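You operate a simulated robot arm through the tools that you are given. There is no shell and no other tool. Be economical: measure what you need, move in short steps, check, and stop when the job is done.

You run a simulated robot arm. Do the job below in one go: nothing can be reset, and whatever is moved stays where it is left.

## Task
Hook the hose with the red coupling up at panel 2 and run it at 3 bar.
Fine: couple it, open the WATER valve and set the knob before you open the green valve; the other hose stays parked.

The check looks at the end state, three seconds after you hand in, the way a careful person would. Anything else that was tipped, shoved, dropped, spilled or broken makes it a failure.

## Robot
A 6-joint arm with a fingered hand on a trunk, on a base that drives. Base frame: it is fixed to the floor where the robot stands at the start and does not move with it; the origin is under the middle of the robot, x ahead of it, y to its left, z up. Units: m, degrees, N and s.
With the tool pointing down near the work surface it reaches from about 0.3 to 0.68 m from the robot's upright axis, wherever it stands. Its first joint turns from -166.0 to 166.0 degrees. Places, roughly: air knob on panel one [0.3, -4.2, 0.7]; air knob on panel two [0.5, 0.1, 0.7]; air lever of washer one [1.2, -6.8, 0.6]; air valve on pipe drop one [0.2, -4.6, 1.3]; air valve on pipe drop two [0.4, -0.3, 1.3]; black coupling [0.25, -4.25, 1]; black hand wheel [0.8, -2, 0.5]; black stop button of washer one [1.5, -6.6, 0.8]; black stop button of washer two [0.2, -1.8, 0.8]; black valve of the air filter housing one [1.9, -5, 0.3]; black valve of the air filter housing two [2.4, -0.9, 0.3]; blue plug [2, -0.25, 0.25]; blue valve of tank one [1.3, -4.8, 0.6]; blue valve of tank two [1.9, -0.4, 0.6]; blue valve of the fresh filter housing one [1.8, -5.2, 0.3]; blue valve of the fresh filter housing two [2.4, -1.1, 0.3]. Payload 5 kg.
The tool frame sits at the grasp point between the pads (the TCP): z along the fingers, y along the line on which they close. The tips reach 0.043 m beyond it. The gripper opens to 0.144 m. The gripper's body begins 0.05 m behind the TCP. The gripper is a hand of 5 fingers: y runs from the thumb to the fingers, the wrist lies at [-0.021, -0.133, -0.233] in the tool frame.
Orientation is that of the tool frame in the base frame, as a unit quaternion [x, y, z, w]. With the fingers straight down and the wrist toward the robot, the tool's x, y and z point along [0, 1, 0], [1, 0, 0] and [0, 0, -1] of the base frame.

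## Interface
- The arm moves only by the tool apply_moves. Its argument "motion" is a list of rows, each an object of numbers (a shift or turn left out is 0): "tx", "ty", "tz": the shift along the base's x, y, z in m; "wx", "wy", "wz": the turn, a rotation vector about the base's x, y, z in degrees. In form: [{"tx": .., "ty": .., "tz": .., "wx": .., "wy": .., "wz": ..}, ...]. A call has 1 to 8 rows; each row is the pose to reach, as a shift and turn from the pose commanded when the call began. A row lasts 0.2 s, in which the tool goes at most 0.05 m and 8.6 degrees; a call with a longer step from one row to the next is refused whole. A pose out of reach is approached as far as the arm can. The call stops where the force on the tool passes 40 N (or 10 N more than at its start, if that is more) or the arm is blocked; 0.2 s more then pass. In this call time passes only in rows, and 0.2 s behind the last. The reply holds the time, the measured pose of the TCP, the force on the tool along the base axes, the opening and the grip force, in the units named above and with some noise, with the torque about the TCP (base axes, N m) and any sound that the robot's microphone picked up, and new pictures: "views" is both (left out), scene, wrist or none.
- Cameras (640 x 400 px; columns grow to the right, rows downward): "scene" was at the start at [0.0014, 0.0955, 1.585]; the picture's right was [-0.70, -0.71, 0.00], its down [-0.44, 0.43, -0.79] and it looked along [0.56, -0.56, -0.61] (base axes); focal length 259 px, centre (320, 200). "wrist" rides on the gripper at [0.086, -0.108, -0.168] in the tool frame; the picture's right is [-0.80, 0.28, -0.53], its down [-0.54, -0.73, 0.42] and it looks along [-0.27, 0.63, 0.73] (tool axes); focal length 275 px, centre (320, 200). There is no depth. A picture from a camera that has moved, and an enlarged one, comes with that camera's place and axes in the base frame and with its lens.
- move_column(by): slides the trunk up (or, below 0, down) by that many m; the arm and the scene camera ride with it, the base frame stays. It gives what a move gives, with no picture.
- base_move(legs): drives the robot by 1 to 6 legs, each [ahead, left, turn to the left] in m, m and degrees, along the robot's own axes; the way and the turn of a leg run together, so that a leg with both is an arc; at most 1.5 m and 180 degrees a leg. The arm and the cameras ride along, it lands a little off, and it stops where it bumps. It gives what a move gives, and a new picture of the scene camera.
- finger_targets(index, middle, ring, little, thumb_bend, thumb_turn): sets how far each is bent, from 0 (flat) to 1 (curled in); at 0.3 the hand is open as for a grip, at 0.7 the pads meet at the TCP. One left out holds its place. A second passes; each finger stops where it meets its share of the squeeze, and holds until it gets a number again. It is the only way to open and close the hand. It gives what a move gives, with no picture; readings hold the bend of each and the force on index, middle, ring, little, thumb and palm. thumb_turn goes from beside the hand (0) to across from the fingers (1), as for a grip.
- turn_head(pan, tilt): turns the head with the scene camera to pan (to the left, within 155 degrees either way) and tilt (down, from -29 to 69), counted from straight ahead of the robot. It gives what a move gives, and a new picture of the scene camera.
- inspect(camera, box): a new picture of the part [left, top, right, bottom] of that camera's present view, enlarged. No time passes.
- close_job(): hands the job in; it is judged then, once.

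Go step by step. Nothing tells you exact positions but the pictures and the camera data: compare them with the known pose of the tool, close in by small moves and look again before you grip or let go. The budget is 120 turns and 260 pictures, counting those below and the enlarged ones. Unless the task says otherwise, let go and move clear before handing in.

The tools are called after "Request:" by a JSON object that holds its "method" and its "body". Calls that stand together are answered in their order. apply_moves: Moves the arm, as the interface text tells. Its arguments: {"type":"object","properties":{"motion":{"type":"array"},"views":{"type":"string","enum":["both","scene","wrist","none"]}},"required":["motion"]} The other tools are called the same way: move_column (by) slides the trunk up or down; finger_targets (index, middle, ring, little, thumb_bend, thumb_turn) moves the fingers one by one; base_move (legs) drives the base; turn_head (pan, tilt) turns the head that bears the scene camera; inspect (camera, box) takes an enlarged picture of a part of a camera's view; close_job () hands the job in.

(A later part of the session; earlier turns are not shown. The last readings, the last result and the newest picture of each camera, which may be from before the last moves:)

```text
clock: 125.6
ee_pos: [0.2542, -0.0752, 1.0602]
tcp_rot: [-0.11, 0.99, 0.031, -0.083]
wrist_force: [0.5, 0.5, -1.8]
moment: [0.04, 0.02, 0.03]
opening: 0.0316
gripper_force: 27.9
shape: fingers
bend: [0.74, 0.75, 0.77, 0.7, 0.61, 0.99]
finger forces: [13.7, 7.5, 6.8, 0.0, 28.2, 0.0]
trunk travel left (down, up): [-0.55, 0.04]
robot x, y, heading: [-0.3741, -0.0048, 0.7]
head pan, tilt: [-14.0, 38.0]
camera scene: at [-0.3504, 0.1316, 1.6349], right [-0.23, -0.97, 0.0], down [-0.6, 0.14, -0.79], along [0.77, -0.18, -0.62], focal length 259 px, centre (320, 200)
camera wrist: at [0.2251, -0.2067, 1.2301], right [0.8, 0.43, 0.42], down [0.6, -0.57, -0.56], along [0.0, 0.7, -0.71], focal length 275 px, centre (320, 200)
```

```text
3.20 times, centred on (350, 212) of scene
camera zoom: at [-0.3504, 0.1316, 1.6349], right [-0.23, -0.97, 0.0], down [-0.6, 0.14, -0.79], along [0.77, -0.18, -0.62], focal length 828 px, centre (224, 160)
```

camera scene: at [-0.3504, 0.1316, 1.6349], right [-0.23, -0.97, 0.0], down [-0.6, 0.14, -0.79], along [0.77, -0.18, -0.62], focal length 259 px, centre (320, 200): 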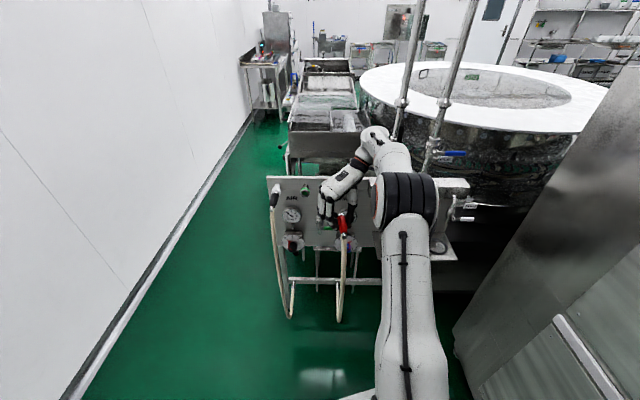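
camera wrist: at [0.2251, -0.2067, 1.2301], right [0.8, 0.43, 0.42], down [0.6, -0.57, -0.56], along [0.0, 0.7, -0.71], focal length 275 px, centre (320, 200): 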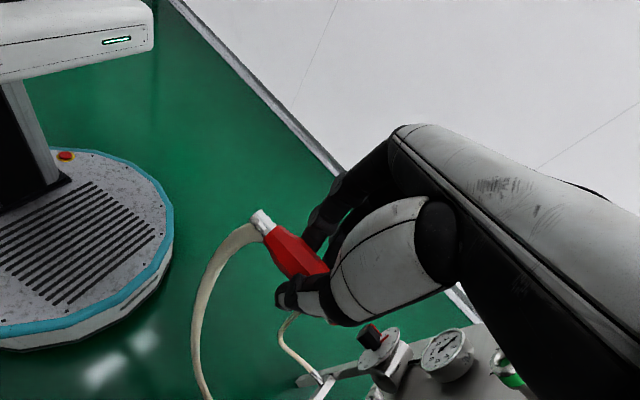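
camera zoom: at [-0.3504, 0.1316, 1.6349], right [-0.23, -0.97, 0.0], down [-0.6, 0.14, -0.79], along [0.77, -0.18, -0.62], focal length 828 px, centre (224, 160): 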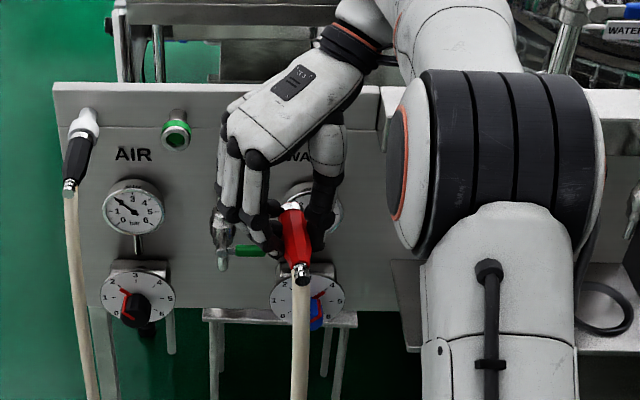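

Now the coupling is nearly parallel to the inlet (yaw −11°, slight nose-up). I'll trim orientation and drive the base forward-left to bring it in front of the green inlet.

Request:
{"method": "apply_moves", "body": {"motion": [{"wx": 0.8, "wy": 3.5, "wz": -2}], "views": "none"}}

Request:
{"method": "base_move", "body": {"legs": [[0, 0.1, 0], [0.13, 0, 0]]}}

Request:
{"method": "inspect", "body": {"camera": "scene", "box": [250, 170, 410, 270]}}

Request:
{"method": "inspect", "body": {"camera": "wrist", "box": [0, 0, 640, 400]}}

```text
clock: 126.0
ee_pos: [0.254, -0.075, 1.0611]
tcp_rot: [-0.093, 0.989, 0.043, -0.111]
wrist_force: [-1.5, -0.6, -0.9]
moment: [0.01, 0.01, -0.05]
opening: 0.0315
gripper_force: 27.5
shape: fingers
bend: [0.74, 0.75, 0.77, 0.7, 0.61, 0.99]
finger forces: [13.6, 7.6, 6.9, 0.0, 28.2, 0.0]
trunk travel left (down, up): [-0.55, 0.04]
robot x, y, heading: [-0.3759, -0.0034, 0.9]
head pan, tilt: [-14.0, 38.0]
```

```text
clock: 128.0
ee_pos: [0.3815, 0.0279, 1.0598]
tcp_rot: [-0.092, 0.989, 0.044, -0.112]
wrist_force: [0.5, -0.7, -1.3]
moment: [0.04, 0.01, 0.0]
opening: 0.0317
gripper_force: 28.4
shape: fingers
bend: [0.74, 0.75, 0.77, 0.7, 0.61, 0.99]
finger forces: [13.6, 7.5, 6.8, 0.0, 28.1, 0.0]
trunk travel left (down, up): [-0.55, 0.04]
robot x, y, heading: [-0.2464, 0.0978, 0.5]
head pan, tilt: [-14.0, 38.0]
camera scene: at [-0.2234, 0.234, 1.6349], right [-0.23, -0.97, 0.0], down [-0.6, 0.14, -0.79], along [0.77, -0.18, -0.62], focal length 259 px, centre (320, 200)
```

scene: 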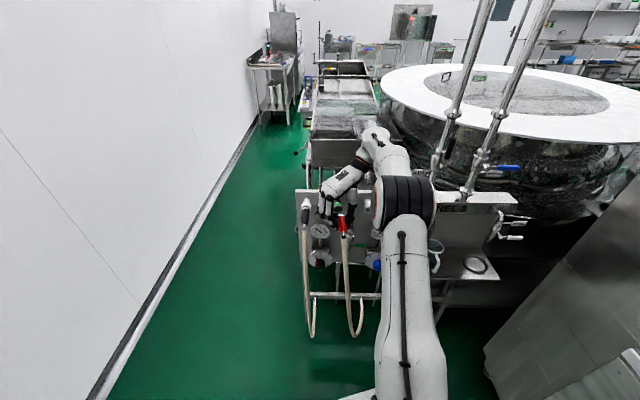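

```text
4.00 times, centred on (330, 220) of scene
camera zoom: at [-0.2234, 0.234, 1.6349], right [-0.23, -0.97, 0.0], down [-0.6, 0.14, -0.79], along [0.77, -0.18, -0.62], focal length 1034 px, centre (280, 120)
```

zoom: 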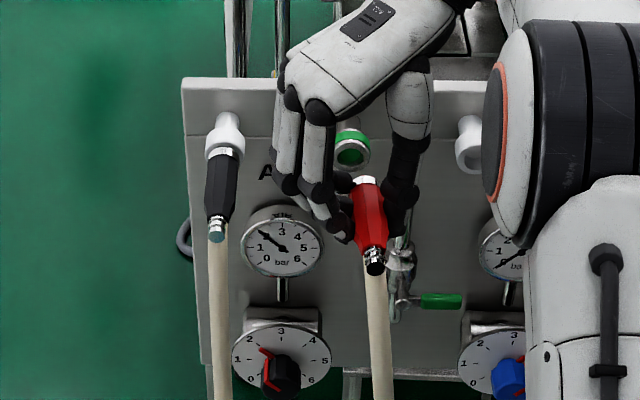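

```text
1.00 times, centred on (320, 200) of wrist (not enlarged: the box is as wide or as high as the picture)
camera zoom: at [0.3578, -0.1053, 1.2303], right [0.84, 0.4, 0.38], down [0.55, -0.58, -0.6], along [-0.02, 0.71, -0.7], focal length 275 px, centre (320, 200)
```

zoom: 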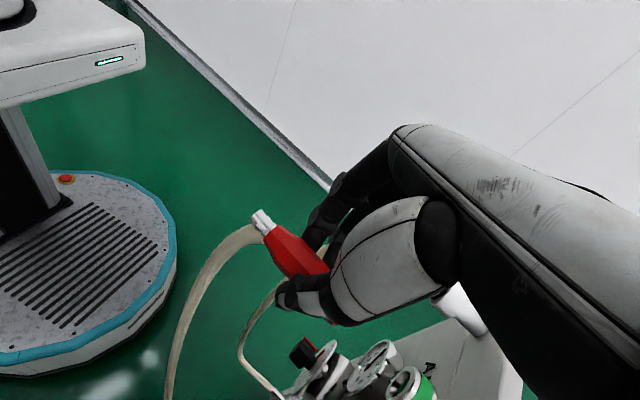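

Very good alignment. I need about +7 mm left and −30 mm down; then check again before pushing.

Request:
{"method": "apply_moves", "body": {"motion": [{"ty": 0.003, "tz": -0.015}, {"tx": 0.02, "ty": 0.003, "tz": -0.03}], "views": "wrist"}}

Request:
{"method": "inspect", "body": {"camera": "scene", "box": [310, 190, 390, 240]}}

Request:
{"method": "inspect", "body": {"camera": "wrist", "box": [220, 180, 500, 400]}}

```text
clock: 128.6
ee_pos: [0.4015, 0.0292, 1.0313]
tcp_rot: [-0.093, 0.989, 0.044, -0.111]
wrist_force: [-0.6, -0.6, -0.8]
moment: [-0.01, 0.02, 0.01]
opening: 0.0315
gripper_force: 28.3
shape: fingers
bend: [0.74, 0.75, 0.77, 0.7, 0.61, 0.99]
finger forces: [13.5, 7.6, 6.8, 0.0, 28.3, 0.0]
trunk travel left (down, up): [-0.55, 0.04]
robot x, y, heading: [-0.2428, 0.0966, 0.7]
head pan, tilt: [-14.0, 38.0]
camera wrist: at [0.3767, -0.1039, 1.2014], right [0.84, 0.4, 0.38], down [0.55, -0.58, -0.6], along [-0.02, 0.71, -0.7], focal length 275 px, centre (320, 200)
```

wrist: 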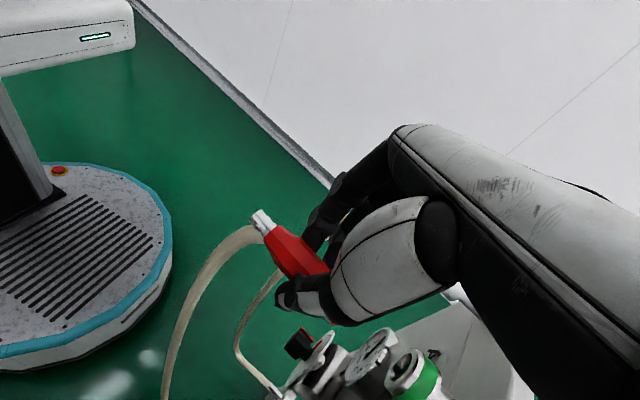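

```text
8.00 times, centred on (350, 215) of scene
camera zoom: at [-0.2237, 0.234, 1.6349], right [-0.23, -0.97, 0.0], down [-0.6, 0.14, -0.79], along [0.77, -0.18, -0.62], focal length 2069 px, centre (80, 80)
```

zoom: 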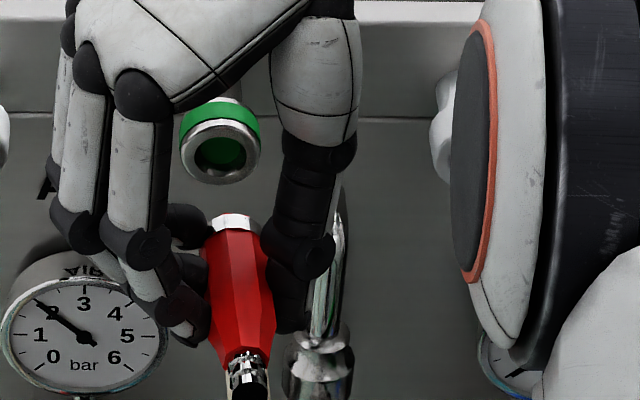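

```text
1.82 times, centred on (360, 290) of wrist
camera zoom: at [0.3767, -0.1039, 1.2014], right [0.84, 0.4, 0.38], down [0.55, -0.58, -0.6], along [-0.02, 0.71, -0.7], focal length 500 px, centre (247, 36)
```

zoom: 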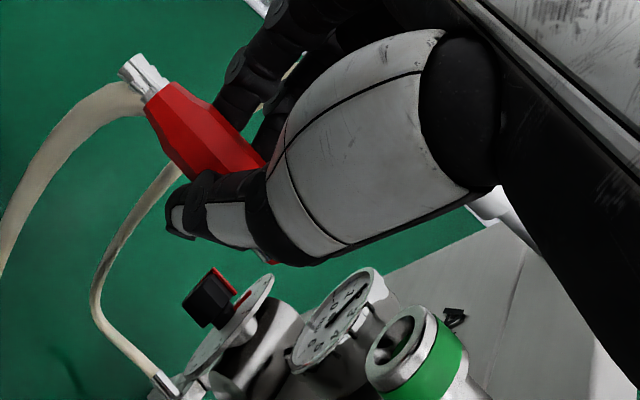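

Axes are aligned within ~3 mm. Advance along the axis toward the inlet, first 45 mm.

Request:
{"method": "apply_moves", "body": {"motion": [{"tx": 0.015, "ty": -0.002, "tz": -0.002}, {"tx": 0.03, "ty": -0.006, "tz": -0.003}, {"tx": 0.044, "ty": -0.009, "tz": -0.003}], "views": "none"}}

Request:
{"method": "inspect", "body": {"camera": "scene", "box": [310, 190, 390, 240]}}

Request:
{"method": "inspect", "body": {"camera": "wrist", "box": [220, 180, 500, 400]}}

```text
clock: 129.4
ee_pos: [0.4449, 0.0205, 1.028]
tcp_rot: [-0.092, 0.988, 0.044, -0.112]
wrist_force: [-0.1, -0.3, -1.4]
moment: [0.01, -0.01, -0.04]
opening: 0.0312
gripper_force: 27.6
shape: fingers
bend: [0.74, 0.75, 0.77, 0.7, 0.61, 0.99]
finger forces: [13.7, 7.6, 6.9, 0.0, 28.1, 0.0]
trunk travel left (down, up): [-0.55, 0.04]
robot x, y, heading: [-0.249, 0.0989, 0.5]
head pan, tilt: [-14.0, 38.0]
```

```text
8.00 times, centred on (350, 215) of scene
camera zoom: at [-0.2238, 0.2339, 1.6349], right [-0.23, -0.97, 0.0], down [-0.6, 0.14, -0.79], along [0.77, -0.18, -0.62], focal length 2069 px, centre (80, 80)
```

zoom: 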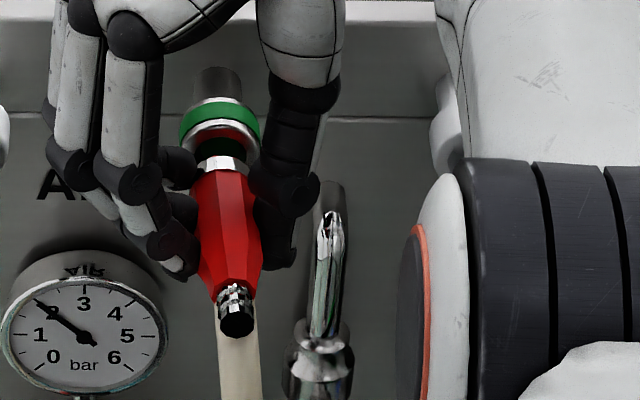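

```text
1.82 times, centred on (360, 290) of wrist
camera zoom: at [0.4203, -0.1119, 1.1975], right [0.84, 0.4, 0.38], down [0.55, -0.58, -0.6], along [-0.02, 0.71, -0.7], focal length 500 px, centre (247, 36)
```

zoom: 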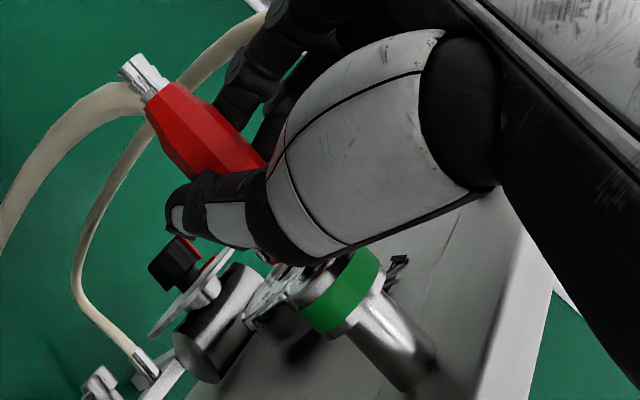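

The nose is at the mouth. Push in slowly along the axis.

Request:
{"method": "apply_moves", "body": {"motion": [{"tx": 0.006, "ty": -0.0014}, {"tx": 0.012, "ty": -0.0029}, {"tx": 0.018, "ty": -0.0043}, {"tx": 0.024, "ty": -0.0058}, {"tx": 0.03, "ty": -0.0072}, {"tx": 0.036, "ty": -0.0086}, {"tx": 0.042, "ty": -0.01}], "views": "none"}}

Request:
{"method": "inspect", "body": {"camera": "scene", "box": [310, 190, 390, 240]}}

Request:
{"method": "inspect", "body": {"camera": "wrist", "box": [220, 180, 500, 400]}}

```text
clock: 131.0
ee_pos: [0.4478, 0.0226, 1.0256]
tcp_rot: [-0.092, 0.989, 0.043, -0.111]
wrist_force: [0.3, -0.5, -2.0]
moment: [0.03, -0.02, -0.01]
opening: 0.0317
gripper_force: 28.2
shape: fingers
bend: [0.74, 0.75, 0.77, 0.7, 0.61, 0.99]
finger forces: [13.5, 7.6, 6.8, 0.0, 27.9, 0.0]
out of reach, approached as far as the arm can: row 1, 2, 3, 4, 5, 6, 7
trunk travel left (down, up): [-0.55, 0.04]
robot x, y, heading: [-0.2467, 0.0942, 0.7]
head pan, tilt: [-14.0, 38.0]
```

```text
8.00 times, centred on (350, 215) of scene
camera zoom: at [-0.2243, 0.2341, 1.6349], right [-0.23, -0.97, 0.0], down [-0.6, 0.14, -0.79], along [0.77, -0.18, -0.62], focal length 2069 px, centre (80, 80)
```

zoom: 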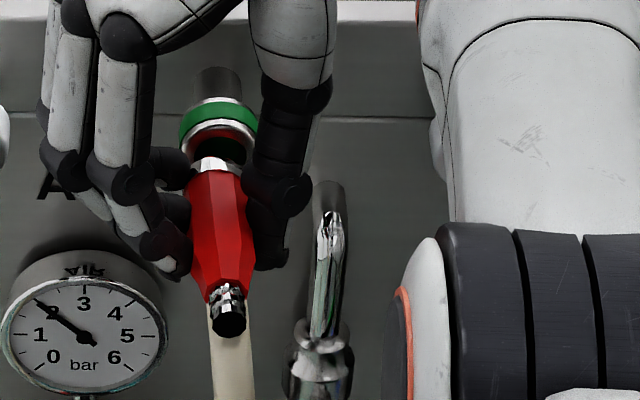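

```text
1.82 times, centred on (360, 290) of wrist
camera zoom: at [0.4236, -0.1096, 1.1947], right [0.84, 0.4, 0.38], down [0.55, -0.58, -0.6], along [-0.02, 0.71, -0.7], focal length 500 px, centre (247, 36)
```

zoom: 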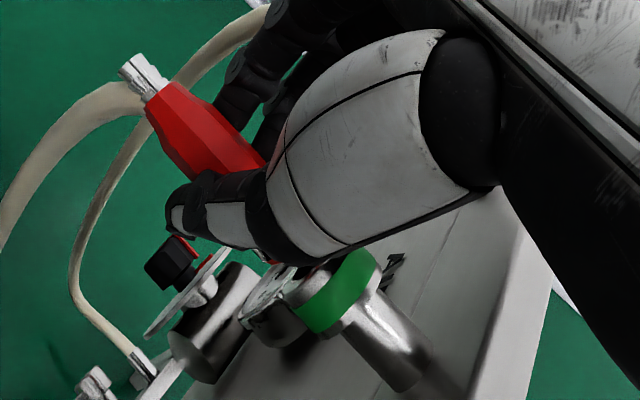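

Arm reach is exhausted; I'll retreat slightly, drive the base 8 cm closer and realign.

Request:
{"method": "apply_moves", "body": {"motion": [{"tx": -0.03, "ty": 0.004, "tz": 0.003}, {"tx": -0.075, "ty": 0.013, "tz": 0.004}], "views": "none"}}

Request:
{"method": "base_move", "body": {"legs": [[0.07, 0, 0]]}}

Request:
{"method": "inspect", "body": {"camera": "scene", "box": [290, 200, 390, 262]}}

```text
clock: 131.6
ee_pos: [0.3722, 0.0344, 1.0255]
tcp_rot: [-0.092, 0.988, 0.043, -0.113]
wrist_force: [-2.8, 0.9, -8.8]
moment: [0.09, 0.15, -0.02]
opening: 0.0307
gripper_force: 24.0
shape: fingers
bend: [0.74, 0.75, 0.78, 0.7, 0.62, 0.99]
finger forces: [11.1, 12.3, 1.1, 0.0, 23.5, 0.0]
trunk travel left (down, up): [-0.55, 0.04]
robot x, y, heading: [-0.2477, 0.0976, 0.5]
head pan, tilt: [-14.0, 38.0]
```

```text
clock: 132.6
ee_pos: [0.4429, 0.0364, 1.0267]
tcp_rot: [-0.092, 0.989, 0.043, -0.112]
wrist_force: [0.6, 0.2, -2.1]
moment: [0.03, 0.04, 0.02]
opening: 0.0309
gripper_force: 24.5
shape: fingers
bend: [0.74, 0.75, 0.78, 0.7, 0.62, 0.99]
finger forces: [11.0, 12.5, 1.2, 0.0, 23.8, 0.1]
trunk travel left (down, up): [-0.55, 0.04]
robot x, y, heading: [-0.1769, 0.0987, 0.9]
head pan, tilt: [-14.0, 38.0]
camera scene: at [-0.1545, 0.2349, 1.6348], right [-0.23, -0.97, 0.0], down [-0.6, 0.14, -0.79], along [0.77, -0.18, -0.62], focal length 259 px, centre (320, 200)
```

scene: 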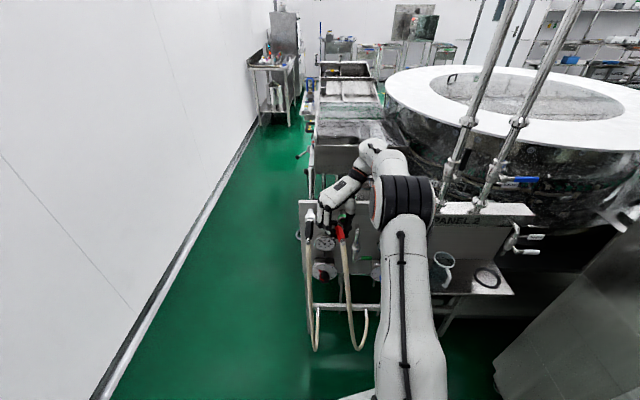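

```text
6.40 times, centred on (340, 231) of scene
camera zoom: at [-0.1545, 0.2349, 1.6348], right [-0.23, -0.97, 0.0], down [-0.6, 0.14, -0.79], along [0.77, -0.18, -0.62], focal length 1655 px, centre (192, 2)
```

zoom: 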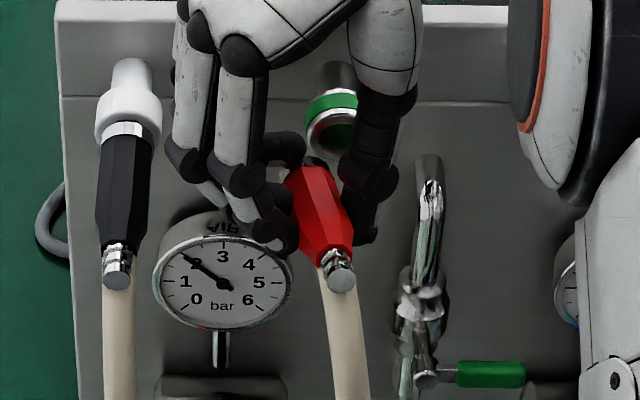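

The coupling twisted ~6° in the hand during the retreat. I back off 3 cm, correct the yaw and re-measure.

Request:
{"method": "apply_moves", "body": {"motion": [{"tx": -0.02, "ty": 0.0}, {"tx": -0.04, "ty": 0.0, "wz": -3}, {"tx": -0.04, "ty": 0.0, "wz": -6}], "views": "wrist"}}

Request:
{"method": "inspect", "body": {"camera": "scene", "box": [290, 200, 390, 262]}}

Request:
{"method": "inspect", "body": {"camera": "wrist", "box": [220, 180, 500, 400]}}

```text
clock: 133.4
ee_pos: [0.4039, 0.0368, 1.0269]
tcp_rot: [-0.041, 0.992, 0.049, -0.109]
wrist_force: [0.5, -0.3, -1.6]
moment: [-0.01, 0.03, 0.0]
opening: 0.031
gripper_force: 24.2
shape: fingers
bend: [0.74, 0.75, 0.78, 0.7, 0.62, 0.99]
finger forces: [11.0, 12.5, 1.3, 0.1, 23.8, 0.1]
trunk travel left (down, up): [-0.55, 0.04]
robot x, y, heading: [-0.18, 0.0992, 0.7]
head pan, tilt: [-14.0, 38.0]
camera wrist: at [0.3657, -0.0932, 1.1964], right [0.87, 0.31, 0.38], down [0.49, -0.63, -0.6], along [0.06, 0.71, -0.7], focal length 275 px, centre (320, 200)
```

wrist: 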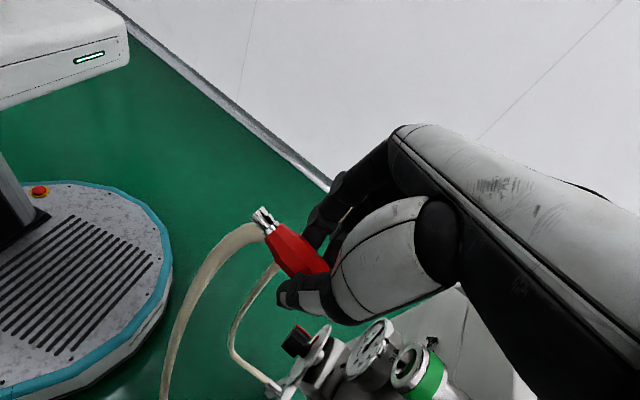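

```text
6.40 times, centred on (340, 231) of scene
camera zoom: at [-0.1556, 0.2349, 1.6349], right [-0.23, -0.97, 0.0], down [-0.6, 0.14, -0.79], along [0.77, -0.18, -0.62], focal length 1655 px, centre (192, 2)
```

zoom: 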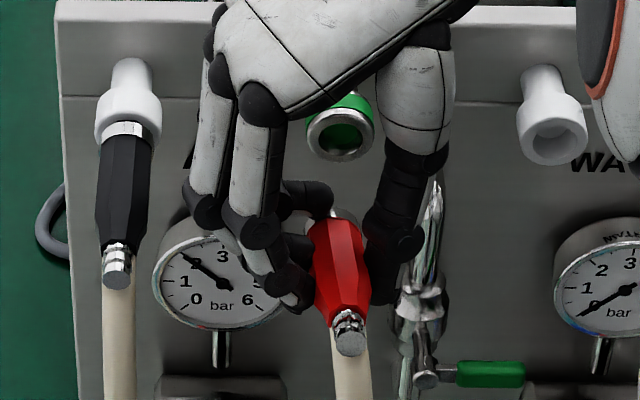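

```text
1.82 times, centred on (360, 290) of wrist
camera zoom: at [0.3657, -0.0932, 1.1964], right [0.87, 0.31, 0.38], down [0.49, -0.63, -0.6], along [0.06, 0.71, -0.7], focal length 500 px, centre (247, 36)
```

zoom: 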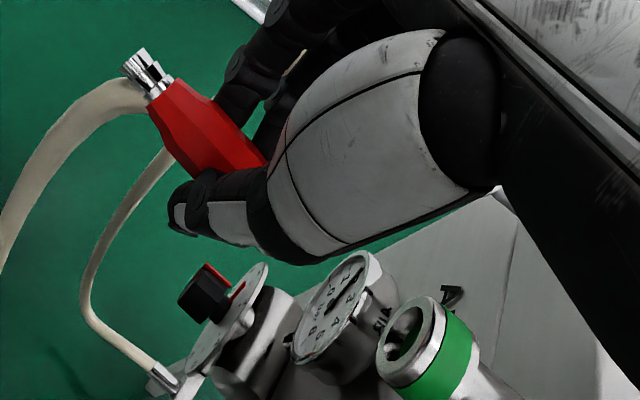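

Orientation is right again. By both views the axis is ~6 mm too far left and ~4 mm high. Correct and advance to the mouth.

Request:
{"method": "apply_moves", "body": {"motion": [{"tx": 0.01, "ty": -0.0085, "tz": -0.004}, {"tx": 0.025, "ty": -0.0122, "tz": -0.004}, {"tx": 0.04, "ty": -0.0158, "tz": -0.004}], "views": "none"}}

Request:
{"method": "inspect", "body": {"camera": "scene", "box": [300, 205, 380, 255]}}

Request:
{"method": "inspect", "body": {"camera": "wrist", "box": [220, 180, 500, 400]}}

```text
clock: 134.2
ee_pos: [0.4429, 0.0197, 1.0245]
tcp_rot: [-0.04, 0.992, 0.049, -0.109]
wrist_force: [-0.7, -0.1, -1.4]
moment: [0.02, 0.03, -0.01]
opening: 0.0309
gripper_force: 24.1
shape: fingers
bend: [0.74, 0.75, 0.78, 0.7, 0.62, 0.99]
finger forces: [11.0, 12.5, 1.3, 0.0, 23.8, 0.0]
trunk travel left (down, up): [-0.55, 0.04]
robot x, y, heading: [-0.1759, 0.1024, 0.9]
head pan, tilt: [-14.0, 38.0]
```

```text
8.00 times, centred on (340, 230) of scene
camera zoom: at [-0.1553, 0.235, 1.6349], right [-0.23, -0.97, 0.0], down [-0.6, 0.14, -0.79], along [0.77, -0.18, -0.62], focal length 2069 px, centre (160, -40)
```

zoom: 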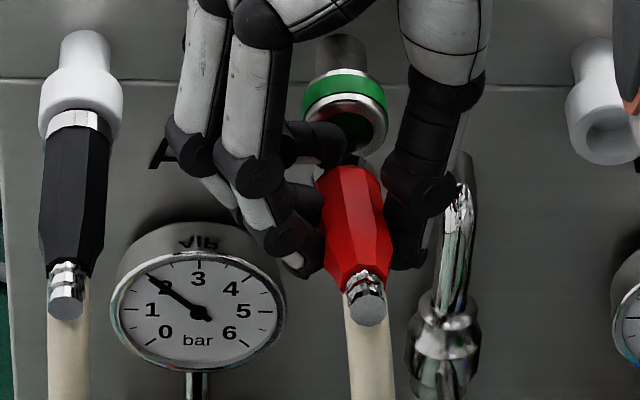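

```text
1.82 times, centred on (360, 290) of wrist
camera zoom: at [0.4053, -0.1097, 1.1937], right [0.87, 0.31, 0.38], down [0.49, -0.63, -0.6], along [0.06, 0.71, -0.7], focal length 500 px, centre (247, 36)
```

zoom: 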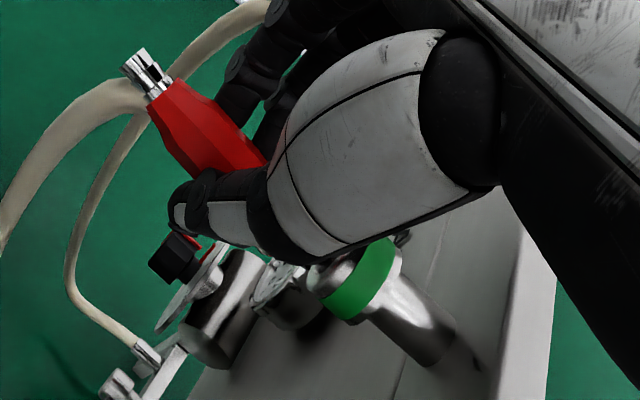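

Lined up in both views. Push in slowly.

Request:
{"method": "apply_moves", "body": {"motion": [{"tx": 0.007, "ty": -0.0017}, {"tx": 0.014, "ty": -0.0034}, {"tx": 0.021, "ty": -0.005}, {"tx": 0.028, "ty": -0.0067}, {"tx": 0.035, "ty": -0.0084}, {"tx": 0.042, "ty": -0.01}], "views": "none"}}

Request:
{"method": "inspect", "body": {"camera": "scene", "box": [300, 205, 380, 255]}}

Request:
{"method": "inspect", "body": {"camera": "wrist", "box": [220, 180, 500, 400]}}

```text
clock: 135.0
ee_pos: [0.455, 0.0151, 1.0236]
tcp_rot: [-0.046, 0.991, 0.046, -0.115]
wrist_force: [-22.1, 5.7, 5.0]
moment: [0.01, 0.28, -0.08]
opening: 0.0306
gripper_force: 29.2
shape: fingers
bend: [0.74, 0.75, 0.78, 0.7, 0.64, 0.98]
finger forces: [10.0, 10.9, 13.7, 0.0, 23.3, 0.0]
trunk travel left (down, up): [-0.55, 0.04]
robot x, y, heading: [-0.1782, 0.1024, 0.7]
head pan, tilt: [-14.0, 38.0]
stopped in row 3: the force on the tool passed its limit at 45 N (the readings are from after the stop); the commanded pose is now the measured one
```

```text
8.00 times, centred on (340, 230) of scene
camera zoom: at [-0.1596, 0.2361, 1.635], right [-0.23, -0.97, 0.0], down [-0.6, 0.14, -0.79], along [0.77, -0.18, -0.61], focal length 2069 px, centre (160, -40)
```

zoom: 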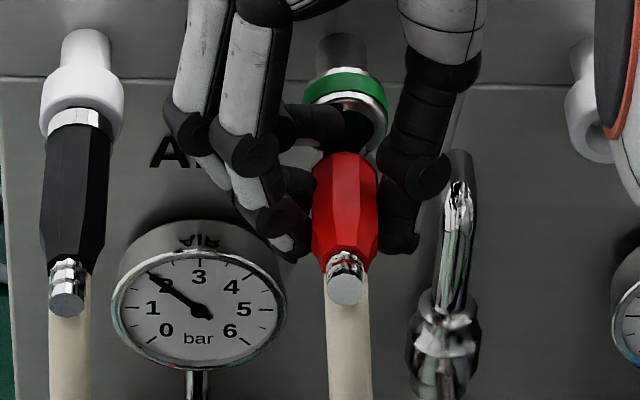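

```text
1.82 times, centred on (360, 290) of wrist
camera zoom: at [0.4197, -0.1137, 1.1939], right [0.87, 0.32, 0.37], down [0.48, -0.63, -0.61], along [0.04, 0.71, -0.7], focal length 500 px, centre (247, 36)
```

zoom: 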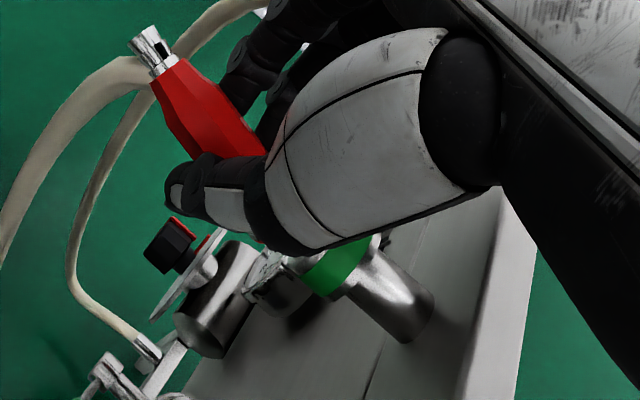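

Contact at the rim with ~22 N. Let me look closely.

Request:
{"method": "inspect", "body": {"camera": "scene", "box": [328, 210, 360, 230]}}

Request:
{"method": "inspect", "body": {"camera": "wrist", "box": [260, 220, 420, 340]}}

```text
16.00 times, centred on (344, 220) of scene
camera zoom: at [-0.1596, 0.2361, 1.635], right [-0.23, -0.97, 0.0], down [-0.6, 0.14, -0.79], along [0.77, -0.18, -0.61], focal length 4138 px, centre (-64, -120)
```

zoom: 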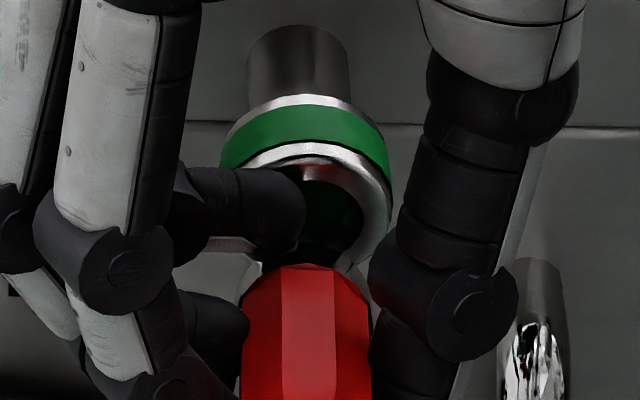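

```text
3.33 times, centred on (340, 280) of wrist
camera zoom: at [0.4197, -0.1137, 1.1939], right [0.87, 0.32, 0.37], down [0.48, -0.63, -0.61], along [0.04, 0.71, -0.7], focal length 918 px, centre (253, -67)
```

zoom: 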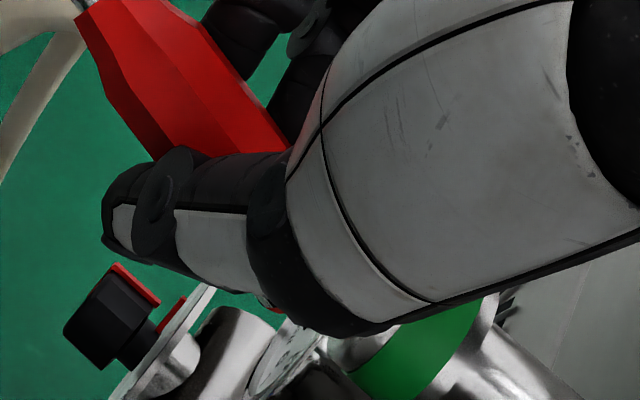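

The little finger hangs in front of the nose and hits the inlet's rim. I'll back off, straighten the little finger out of the way, and re-measure.

Request:
{"method": "apply_moves", "body": {"motion": [{"tx": -0.015, "ty": 0.0036}, {"tx": -0.03, "ty": 0.007}], "views": "none"}}

Request:
{"method": "finger_targets", "body": {"little": 0.2}}

Request:
{"method": "inspect", "body": {"camera": "scene", "box": [300, 205, 380, 255]}}

Request:
{"method": "inspect", "body": {"camera": "wrist", "box": [220, 180, 500, 400]}}

```text
clock: 135.6
ee_pos: [0.4294, 0.0214, 1.0236]
tcp_rot: [-0.043, 0.991, 0.048, -0.114]
wrist_force: [0.7, 0.6, -1.2]
moment: [-0.01, -0.01, -0.01]
opening: 0.0306
gripper_force: 23.3
shape: fingers
bend: [0.74, 0.75, 0.78, 0.7, 0.64, 0.99]
finger forces: [9.3, 13.2, 0.2, 0.0, 23.1, 0.0]
trunk travel left (down, up): [-0.55, 0.04]
robot x, y, heading: [-0.1773, 0.1002, 0.8]
head pan, tilt: [-14.0, 38.0]
```

```text
clock: 136.6
ee_pos: [0.428, 0.0209, 1.0242]
tcp_rot: [-0.043, 0.991, 0.048, -0.114]
wrist_force: [0.4, 0.2, -0.9]
moment: [0.01, 0.0, 0.0]
opening: 0.0303
gripper_force: 23.2
shape: fingers
bend: [0.74, 0.75, 0.78, 0.2, 0.64, 0.99]
finger forces: [9.3, 13.1, 0.3, 0.0, 23.2, 0.0]
trunk travel left (down, up): [-0.55, 0.04]
robot x, y, heading: [-0.1777, 0.1034, 0.9]
head pan, tilt: [-14.0, 38.0]
```

```text
8.00 times, centred on (340, 230) of scene
camera zoom: at [-0.1561, 0.2351, 1.6349], right [-0.23, -0.97, 0.0], down [-0.6, 0.14, -0.79], along [0.77, -0.18, -0.62], focal length 2069 px, centre (160, -40)
```

zoom: 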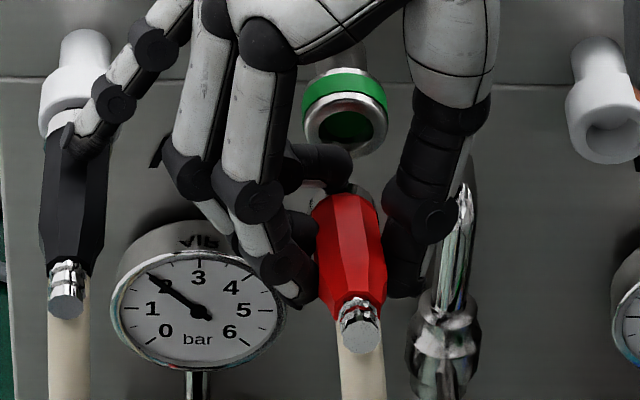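

```text
1.82 times, centred on (360, 290) of wrist
camera zoom: at [0.3934, -0.1082, 1.1938], right [0.87, 0.31, 0.37], down [0.48, -0.63, -0.61], along [0.04, 0.71, -0.7], focal length 500 px, centre (247, 36)
```

zoom: 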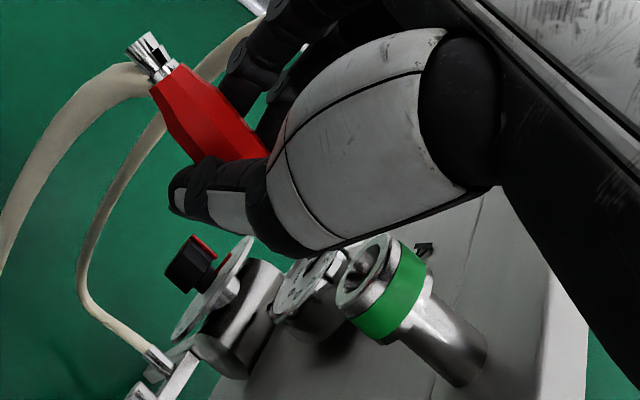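

The ring finger is also in front of the nose and carries no load. I'll open ring and little moderately (clear of the black coupling) and tighten index, middle and thumb.

Request:
{"method": "finger_targets", "body": {"ring": 0.42, "little": 0.42, "index": 0.85, "middle": 0.85, "thumb_bend": 0.85}}

Request:
{"method": "inspect", "body": {"camera": "scene", "box": [300, 205, 380, 255]}}

Request:
{"method": "inspect", "body": {"camera": "wrist", "box": [220, 180, 500, 400]}}

```text
clock: 137.6
ee_pos: [0.4293, 0.0214, 1.0236]
tcp_rot: [-0.042, 0.991, 0.048, -0.114]
wrist_force: [0.3, -0.6, -0.9]
moment: [-0.02, -0.03, -0.04]
opening: 0.0291
gripper_force: 29.5
shape: fingers
bend: [0.84, 0.86, 0.42, 0.42, 0.63, 1.0]
finger forces: [12.5, 17.0, 0.1, 0.0, 28.0, 0.0]
trunk travel left (down, up): [-0.55, 0.04]
robot x, y, heading: [-0.1809, 0.1001, 0.7]
head pan, tilt: [-14.0, 38.0]
```

```text
8.00 times, centred on (340, 230) of scene
camera zoom: at [-0.156, 0.2351, 1.6349], right [-0.23, -0.97, 0.0], down [-0.6, 0.14, -0.79], along [0.77, -0.18, -0.62], focal length 2069 px, centre (160, -40)
```

zoom: 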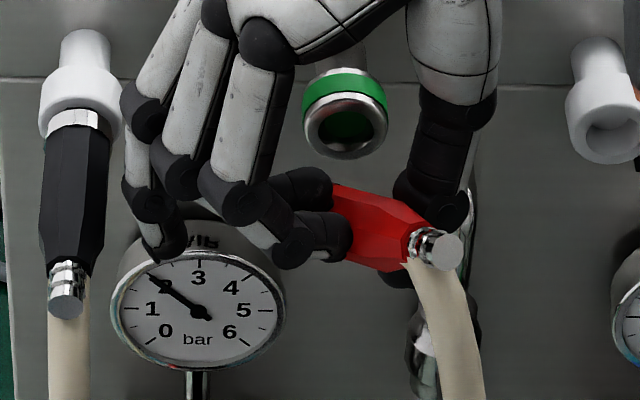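

```text
1.82 times, centred on (360, 290) of wrist
camera zoom: at [0.3935, -0.1083, 1.1938], right [0.87, 0.31, 0.37], down [0.48, -0.63, -0.61], along [0.04, 0.71, -0.7], focal length 500 px, centre (247, 36)
```

zoom: 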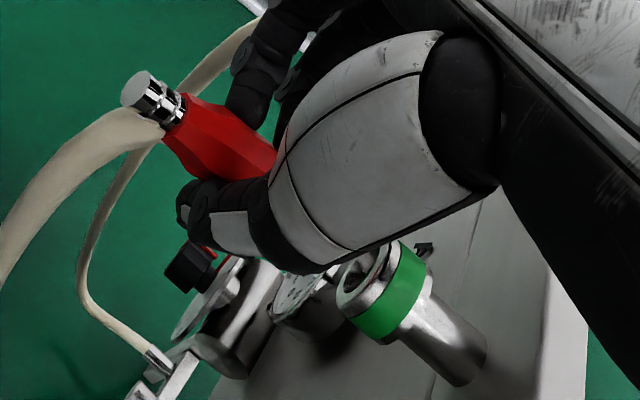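

Opening the ring finger let the coupling pivot. I'll close the ring finger again to push the nose back, keeping the little finger open.

Request:
{"method": "finger_targets", "body": {"ring": 0.9}}

Request:
{"method": "finger_targets", "body": {"index": 0.7}}

Request:
{"method": "inspect", "body": {"camera": "scene", "box": [300, 205, 380, 255]}}

Request:
{"method": "inspect", "body": {"camera": "wrist", "box": [220, 180, 500, 400]}}

```text
clock: 138.6
ee_pos: [0.4289, 0.0218, 1.0238]
tcp_rot: [-0.043, 0.991, 0.048, -0.114]
wrist_force: [-1.1, 0.8, -1.4]
moment: [0.04, -0.01, 0.0]
opening: 0.0301
gripper_force: 27.7
shape: fingers
bend: [0.85, 0.85, 0.74, 0.42, 0.63, 0.98]
finger forces: [17.8, 0.1, 10.4, 0.0, 27.9, 0.0]
trunk travel left (down, up): [-0.55, 0.04]
robot x, y, heading: [-0.1779, 0.0931, 0.7]
head pan, tilt: [-14.0, 38.0]
```

```text
clock: 139.6
ee_pos: [0.429, 0.0204, 1.0236]
tcp_rot: [-0.044, 0.991, 0.047, -0.115]
wrist_force: [0.0, -1.2, -1.1]
moment: [0.02, 0.0, -0.02]
opening: 0.0231
gripper_force: 22.2
shape: fingers
bend: [0.66, 0.85, 0.74, 0.42, 0.68, 0.98]
finger forces: [5.2, 10.6, 7.5, 0.0, 21.0, 0.1]
trunk travel left (down, up): [-0.55, 0.04]
robot x, y, heading: [-0.1763, 0.1, 0.9]
head pan, tilt: [-14.0, 38.0]
```

```text
8.00 times, centred on (340, 230) of scene
camera zoom: at [-0.1561, 0.2351, 1.6349], right [-0.23, -0.97, 0.0], down [-0.6, 0.14, -0.79], along [0.77, -0.18, -0.62], focal length 2069 px, centre (160, -40)
```

zoom: 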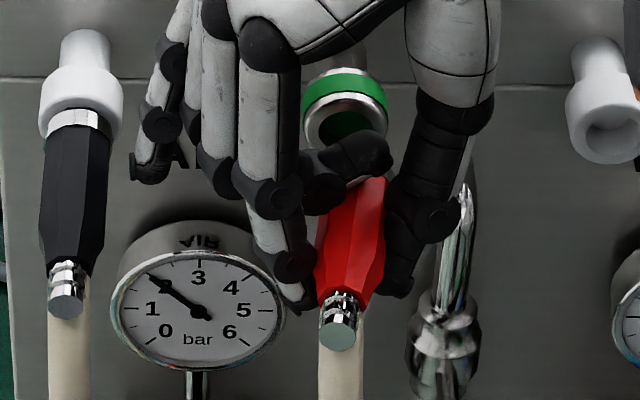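

```text
1.82 times, centred on (360, 290) of wrist
camera zoom: at [0.3934, -0.1083, 1.1938], right [0.87, 0.31, 0.37], down [0.48, -0.63, -0.61], along [0.04, 0.71, -0.7], focal length 500 px, centre (247, 36)
```

zoom: 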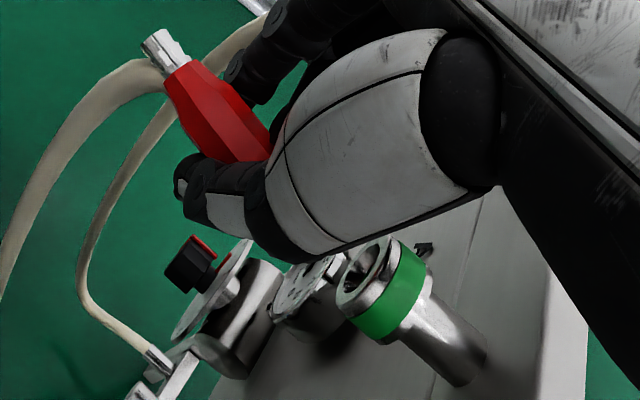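

The coupling has slid back in the grip with fingers ahead of the nose, so a clean regrasp on the floor is best. I'll back off, level the hand, yaw it, and lower it.

Request:
{"method": "apply_moves", "body": {"motion": [{"tx": -0.03, "ty": 0.0}, {"tx": -0.06, "tz": 0.01, "wx": -2.3, "wy": -6.6}, {"tx": -0.07, "tz": 0.02, "wx": -4.6, "wy": -13.2}], "views": "none"}}

Request:
{"method": "base_move", "body": {"legs": [[-0.14, -0.08, 0]]}}

Request:
{"method": "apply_moves", "body": {"motion": [{"wz": -8, "tx": 0.01}, {"wz": -16, "tx": 0.02}, {"wz": -24, "tx": 0.03}, {"wz": -32, "tx": 0.04}, {"wz": -40, "tx": 0.05}, {"wz": -46, "tx": 0.05}], "views": "none"}}

Request:
{"method": "move_column", "body": {"by": -0.4}}

Request:
{"method": "move_column", "body": {"by": -0.15}}

Request:
{"method": "apply_moves", "body": {"motion": [{"tz": -0.045}, {"tz": -0.09}, {"tz": -0.135}, {"tz": -0.18}, {"tz": -0.225}, {"tz": -0.27}, {"tz": -0.31}], "views": "wrist"}}

```text
clock: 140.4
ee_pos: [0.3585, 0.0232, 1.0426]
tcp_rot: [-0.043, 0.999, 0.003, -0.001]
wrist_force: [-0.6, 0.6, -1.8]
moment: [0.01, -0.02, -0.04]
opening: 0.0234
gripper_force: 22.4
shape: fingers
bend: [0.66, 0.85, 0.74, 0.42, 0.68, 0.98]
finger forces: [5.4, 10.7, 7.6, 0.0, 20.7, 0.0]
trunk travel left (down, up): [-0.55, 0.04]
robot x, y, heading: [-0.18, 0.1016, 0.9]
head pan, tilt: [-14.0, 38.0]
```

```text
clock: 141.8
ee_pos: [0.2223, -0.06, 1.0427]
tcp_rot: [-0.043, 0.999, 0.002, 0.0]
wrist_force: [-0.3, 0.4, -2.2]
moment: [0.01, -0.03, 0.02]
opening: 0.0234
gripper_force: 22.2
shape: fingers
bend: [0.66, 0.85, 0.74, 0.42, 0.68, 0.98]
finger forces: [5.5, 10.7, 7.7, 0.0, 20.7, 0.0]
trunk travel left (down, up): [-0.55, 0.04]
robot x, y, heading: [-0.3157, 0.0209, 0.6]
head pan, tilt: [-14.0, 38.0]
camera scene: at [-0.2937, 0.153, 1.6349], right [-0.23, -0.97, 0.0], down [-0.6, 0.14, -0.79], along [0.77, -0.18, -0.62], focal length 259 px, centre (320, 200)
```

scene: 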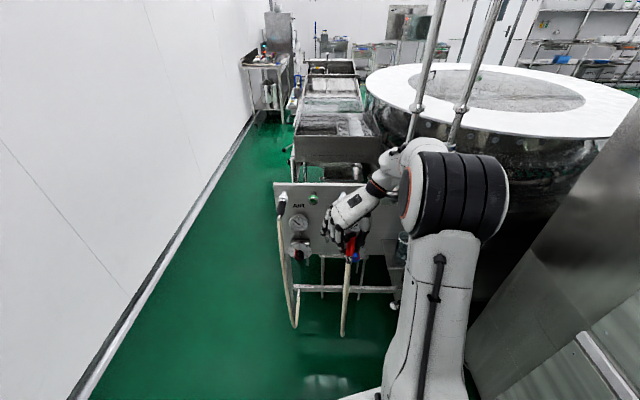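

```text
clock: 143.2
ee_pos: [0.2726, -0.0591, 1.0426]
tcp_rot: [0.35, 0.937, 0.002, 0.001]
wrist_force: [-0.1, 0.5, -0.8]
moment: [0.02, -0.01, 0.02]
opening: 0.0235
gripper_force: 22.4
shape: fingers
bend: [0.66, 0.85, 0.74, 0.42, 0.68, 0.98]
finger forces: [5.5, 10.8, 7.6, 0.1, 20.6, 0.1]
trunk travel left (down, up): [-0.55, 0.04]
robot x, y, heading: [-0.3148, 0.0149, 0.8]
head pan, tilt: [-14.0, 38.0]
```

```text
clock: 147.1
ee_pos: [0.2738, -0.059, 0.6441]
tcp_rot: [0.35, 0.937, 0.002, 0.001]
wrist_force: [-0.3, -0.3, -1.3]
moment: [0.05, -0.01, 0.0]
opening: 0.0234
gripper_force: 22.7
shape: fingers
bend: [0.66, 0.85, 0.74, 0.42, 0.68, 0.98]
finger forces: [5.6, 10.6, 7.5, 0.0, 20.4, 0.0]
trunk travel left (down, up): [-0.15, 0.44]
robot x, y, heading: [-0.3142, 0.0163, 0.8]
head pan, tilt: [-14.0, 38.0]
```

```text
clock: 148.8
ee_pos: [0.2744, -0.0599, 0.4927]
tcp_rot: [0.351, 0.937, 0.002, 0.001]
wrist_force: [0.7, -0.2, -1.0]
moment: [-0.02, 0.0, 0.0]
opening: 0.0235
gripper_force: 22.4
shape: fingers
bend: [0.66, 0.85, 0.74, 0.42, 0.68, 0.98]
finger forces: [5.6, 10.6, 7.6, 0.0, 20.5, 0.0]
trunk travel left (down, up): [0.0, 0.59]
robot x, y, heading: [-0.3135, 0.0198, 1.0]
head pan, tilt: [-14.0, 38.0]
```

```text
clock: 150.4
ee_pos: [0.2724, -0.0596, 0.1845]
tcp_rot: [0.35, 0.937, 0.003, 0.002]
wrist_force: [1.1, -1.1, 0.5]
moment: [-0.02, 0.0, 0.0]
opening: 0.0236
gripper_force: 22.8
shape: fingers
bend: [0.66, 0.85, 0.74, 0.42, 0.68, 0.98]
finger forces: [6.0, 11.0, 7.4, 0.1, 20.3, 0.0]
trunk travel left (down, up): [0.0, 0.59]
robot x, y, heading: [-0.3134, 0.0161, 0.8]
head pan, tilt: [-14.0, 38.0]
camera wrist: at [0.1367, -0.0835, 0.3513], right [0.78, -0.31, 0.54], down [-0.06, -0.9, -0.43], along [0.62, 0.3, -0.73], focal length 275 px, centre (320, 200)
```

wrist: 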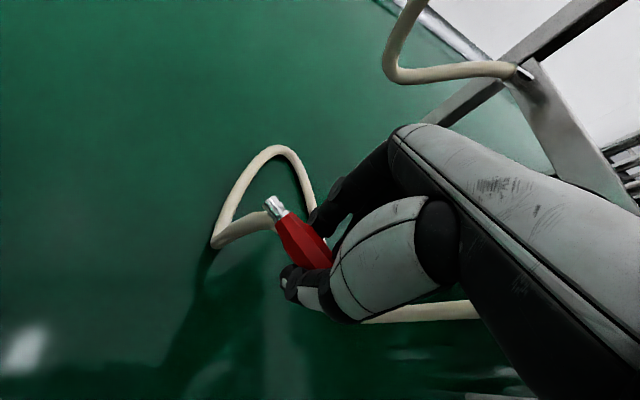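

Lower to the floor, release, and rise to look.

Request:
{"method": "apply_moves", "body": {"motion": [{"tz": -0.04}, {"tz": -0.08}, {"tz": -0.11}, {"tz": -0.12}, {"tz": -0.127}, {"tz": -0.134}, {"tz": -0.14}], "views": "none"}}

Request:
{"method": "finger_targets", "body": {"index": 0.45, "middle": 0.45, "ring": 0.4, "little": 0.3, "thumb_bend": 0.4}}

Request:
{"method": "apply_moves", "body": {"motion": [{"tz": 0.04}, {"tz": 0.08}, {"tz": 0.12}], "views": "wrist"}}

```text
clock: 152.0
ee_pos: [0.2746, -0.0584, 0.0455]
tcp_rot: [0.349, 0.937, 0.003, 0.001]
wrist_force: [-4.2, 3.7, 21.3]
moment: [0.68, 0.21, 0.12]
opening: 0.0226
gripper_force: 35.9
shape: fingers
bend: [0.66, 0.85, 0.74, 0.42, 0.68, 0.98]
finger forces: [33.4, 9.4, 7.4, 0.0, 22.0, 0.1]
trunk travel left (down, up): [0.0, 0.59]
robot x, y, heading: [-0.3119, 0.016, 0.9]
head pan, tilt: [-14.0, 38.0]
```

```text
clock: 152.4
ee_pos: [0.2764, -0.0584, 0.0459]
tcp_rot: [0.349, 0.937, 0.005, 0.004]
wrist_force: [-1.7, -2.5, 13.7]
moment: [0.69, -0.62, -0.06]
opening: 0.1052
gripper_force: 8.2
shape: fingers
bend: [0.45, 0.45, 0.4, 0.3, 0.4, 0.99]
finger forces: [16.3, 0.1, 0.0, 0.1, 0.3, 0.0]
trunk travel left (down, up): [0.0, 0.59]
robot x, y, heading: [-0.3155, 0.0193, 0.7]
head pan, tilt: [-14.0, 38.0]
stopped: the force on the tool passed its limit at 44 N (the readings are from after the stop); the commanded pose is now the measured one
```

```text
clock: 153.2
ee_pos: [0.2748, -0.0582, 0.1623]
tcp_rot: [0.349, 0.937, 0.004, 0.003]
wrist_force: [-0.8, 0.7, -1.0]
moment: [0.0, -0.04, 0.04]
opening: 0.1053
gripper_force: 0.1
shape: fingers
bend: [0.45, 0.45, 0.4, 0.3, 0.4, 0.99]
finger forces: [0.0, 0.1, 0.0, 0.0, 0.0, 0.1]
trunk travel left (down, up): [0.0, 0.59]
robot x, y, heading: [-0.3157, 0.0207, 1.0]
head pan, tilt: [-14.0, 38.0]
camera wrist: at [0.1388, -0.0842, 0.3289], right [0.78, -0.31, 0.54], down [-0.06, -0.9, -0.43], along [0.62, 0.3, -0.73], focal length 275 px, centre (320, 200)
```

wrist: 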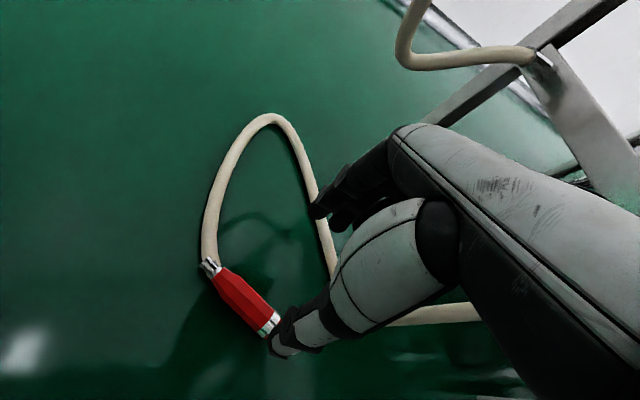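

Coupling re-measured: centre [0.253,-0.066], yaw −55°. I'll yaw the hand to match, position slightly toward its nose, and descend with the little finger kept open.

Request:
{"method": "finger_targets", "body": {"index": 0.5, "middle": 0.5, "ring": 0.5, "little": 0.3, "thumb_bend": 0.45}}

Request:
{"method": "apply_moves", "body": {"motion": [{"tx": -0.01, "ty": -0.006, "wz": -7.5}, {"tx": -0.018, "ty": -0.0125, "tz": -0.03, "wz": -14.5}, {"tx": -0.018, "ty": -0.0125, "tz": -0.07, "wz": -14.5}, {"tx": -0.018, "ty": -0.0125, "tz": -0.095, "wz": -14.5}, {"tx": -0.018, "ty": -0.0125, "tz": -0.105, "wz": -14.5}, {"tx": -0.018, "ty": -0.0125, "tz": -0.112, "wz": -14.5}], "views": "none"}}

Request:
{"method": "inspect", "body": {"camera": "wrist", "box": [180, 150, 460, 350]}}

```text
clock: 154.2
ee_pos: [0.2767, -0.059, 0.1636]
tcp_rot: [0.35, 0.937, 0.004, 0.003]
wrist_force: [0.1, 0.1, -0.1]
moment: [0.01, -0.01, 0.03]
opening: 0.088
gripper_force: 0.0
shape: fingers
bend: [0.5, 0.5, 0.5, 0.3, 0.45, 0.99]
finger forces: [0.0, 0.0, 0.0, 0.0, 0.0, 0.0]
trunk travel left (down, up): [0.0, 0.59]
robot x, y, heading: [-0.3141, 0.0161, 0.8]
head pan, tilt: [-14.0, 38.0]
```

```text
clock: 155.6
ee_pos: [0.2576, -0.0703, 0.0519]
tcp_rot: [0.465, 0.886, 0.004, 0.004]
wrist_force: [0.2, 0.5, -0.1]
moment: [0.0, 0.0, -0.01]
opening: 0.0878
gripper_force: 0.0
shape: fingers
bend: [0.5, 0.5, 0.5, 0.3, 0.45, 0.99]
finger forces: [0.0, 0.1, 0.1, 0.0, 0.0, 0.0]
trunk travel left (down, up): [0.0, 0.59]
robot x, y, heading: [-0.3168, 0.0179, 0.9]
head pan, tilt: [-14.0, 38.0]
```

```text
2.00 times, centred on (320, 250) of wrist
camera zoom: at [0.1186, -0.0602, 0.2188], right [0.68, -0.5, 0.54], down [-0.28, -0.86, -0.43], along [0.68, 0.14, -0.72], focal length 551 px, centre (320, 100)
```

zoom: 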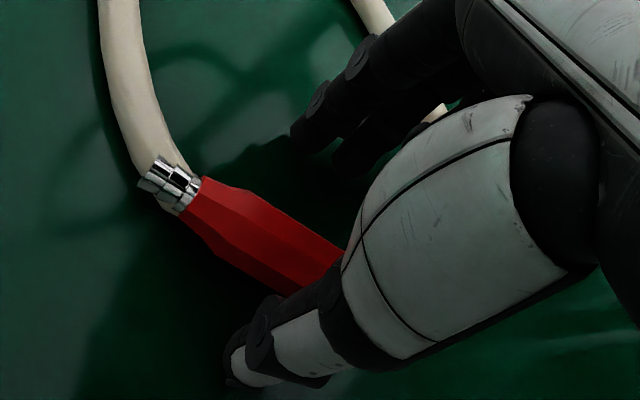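

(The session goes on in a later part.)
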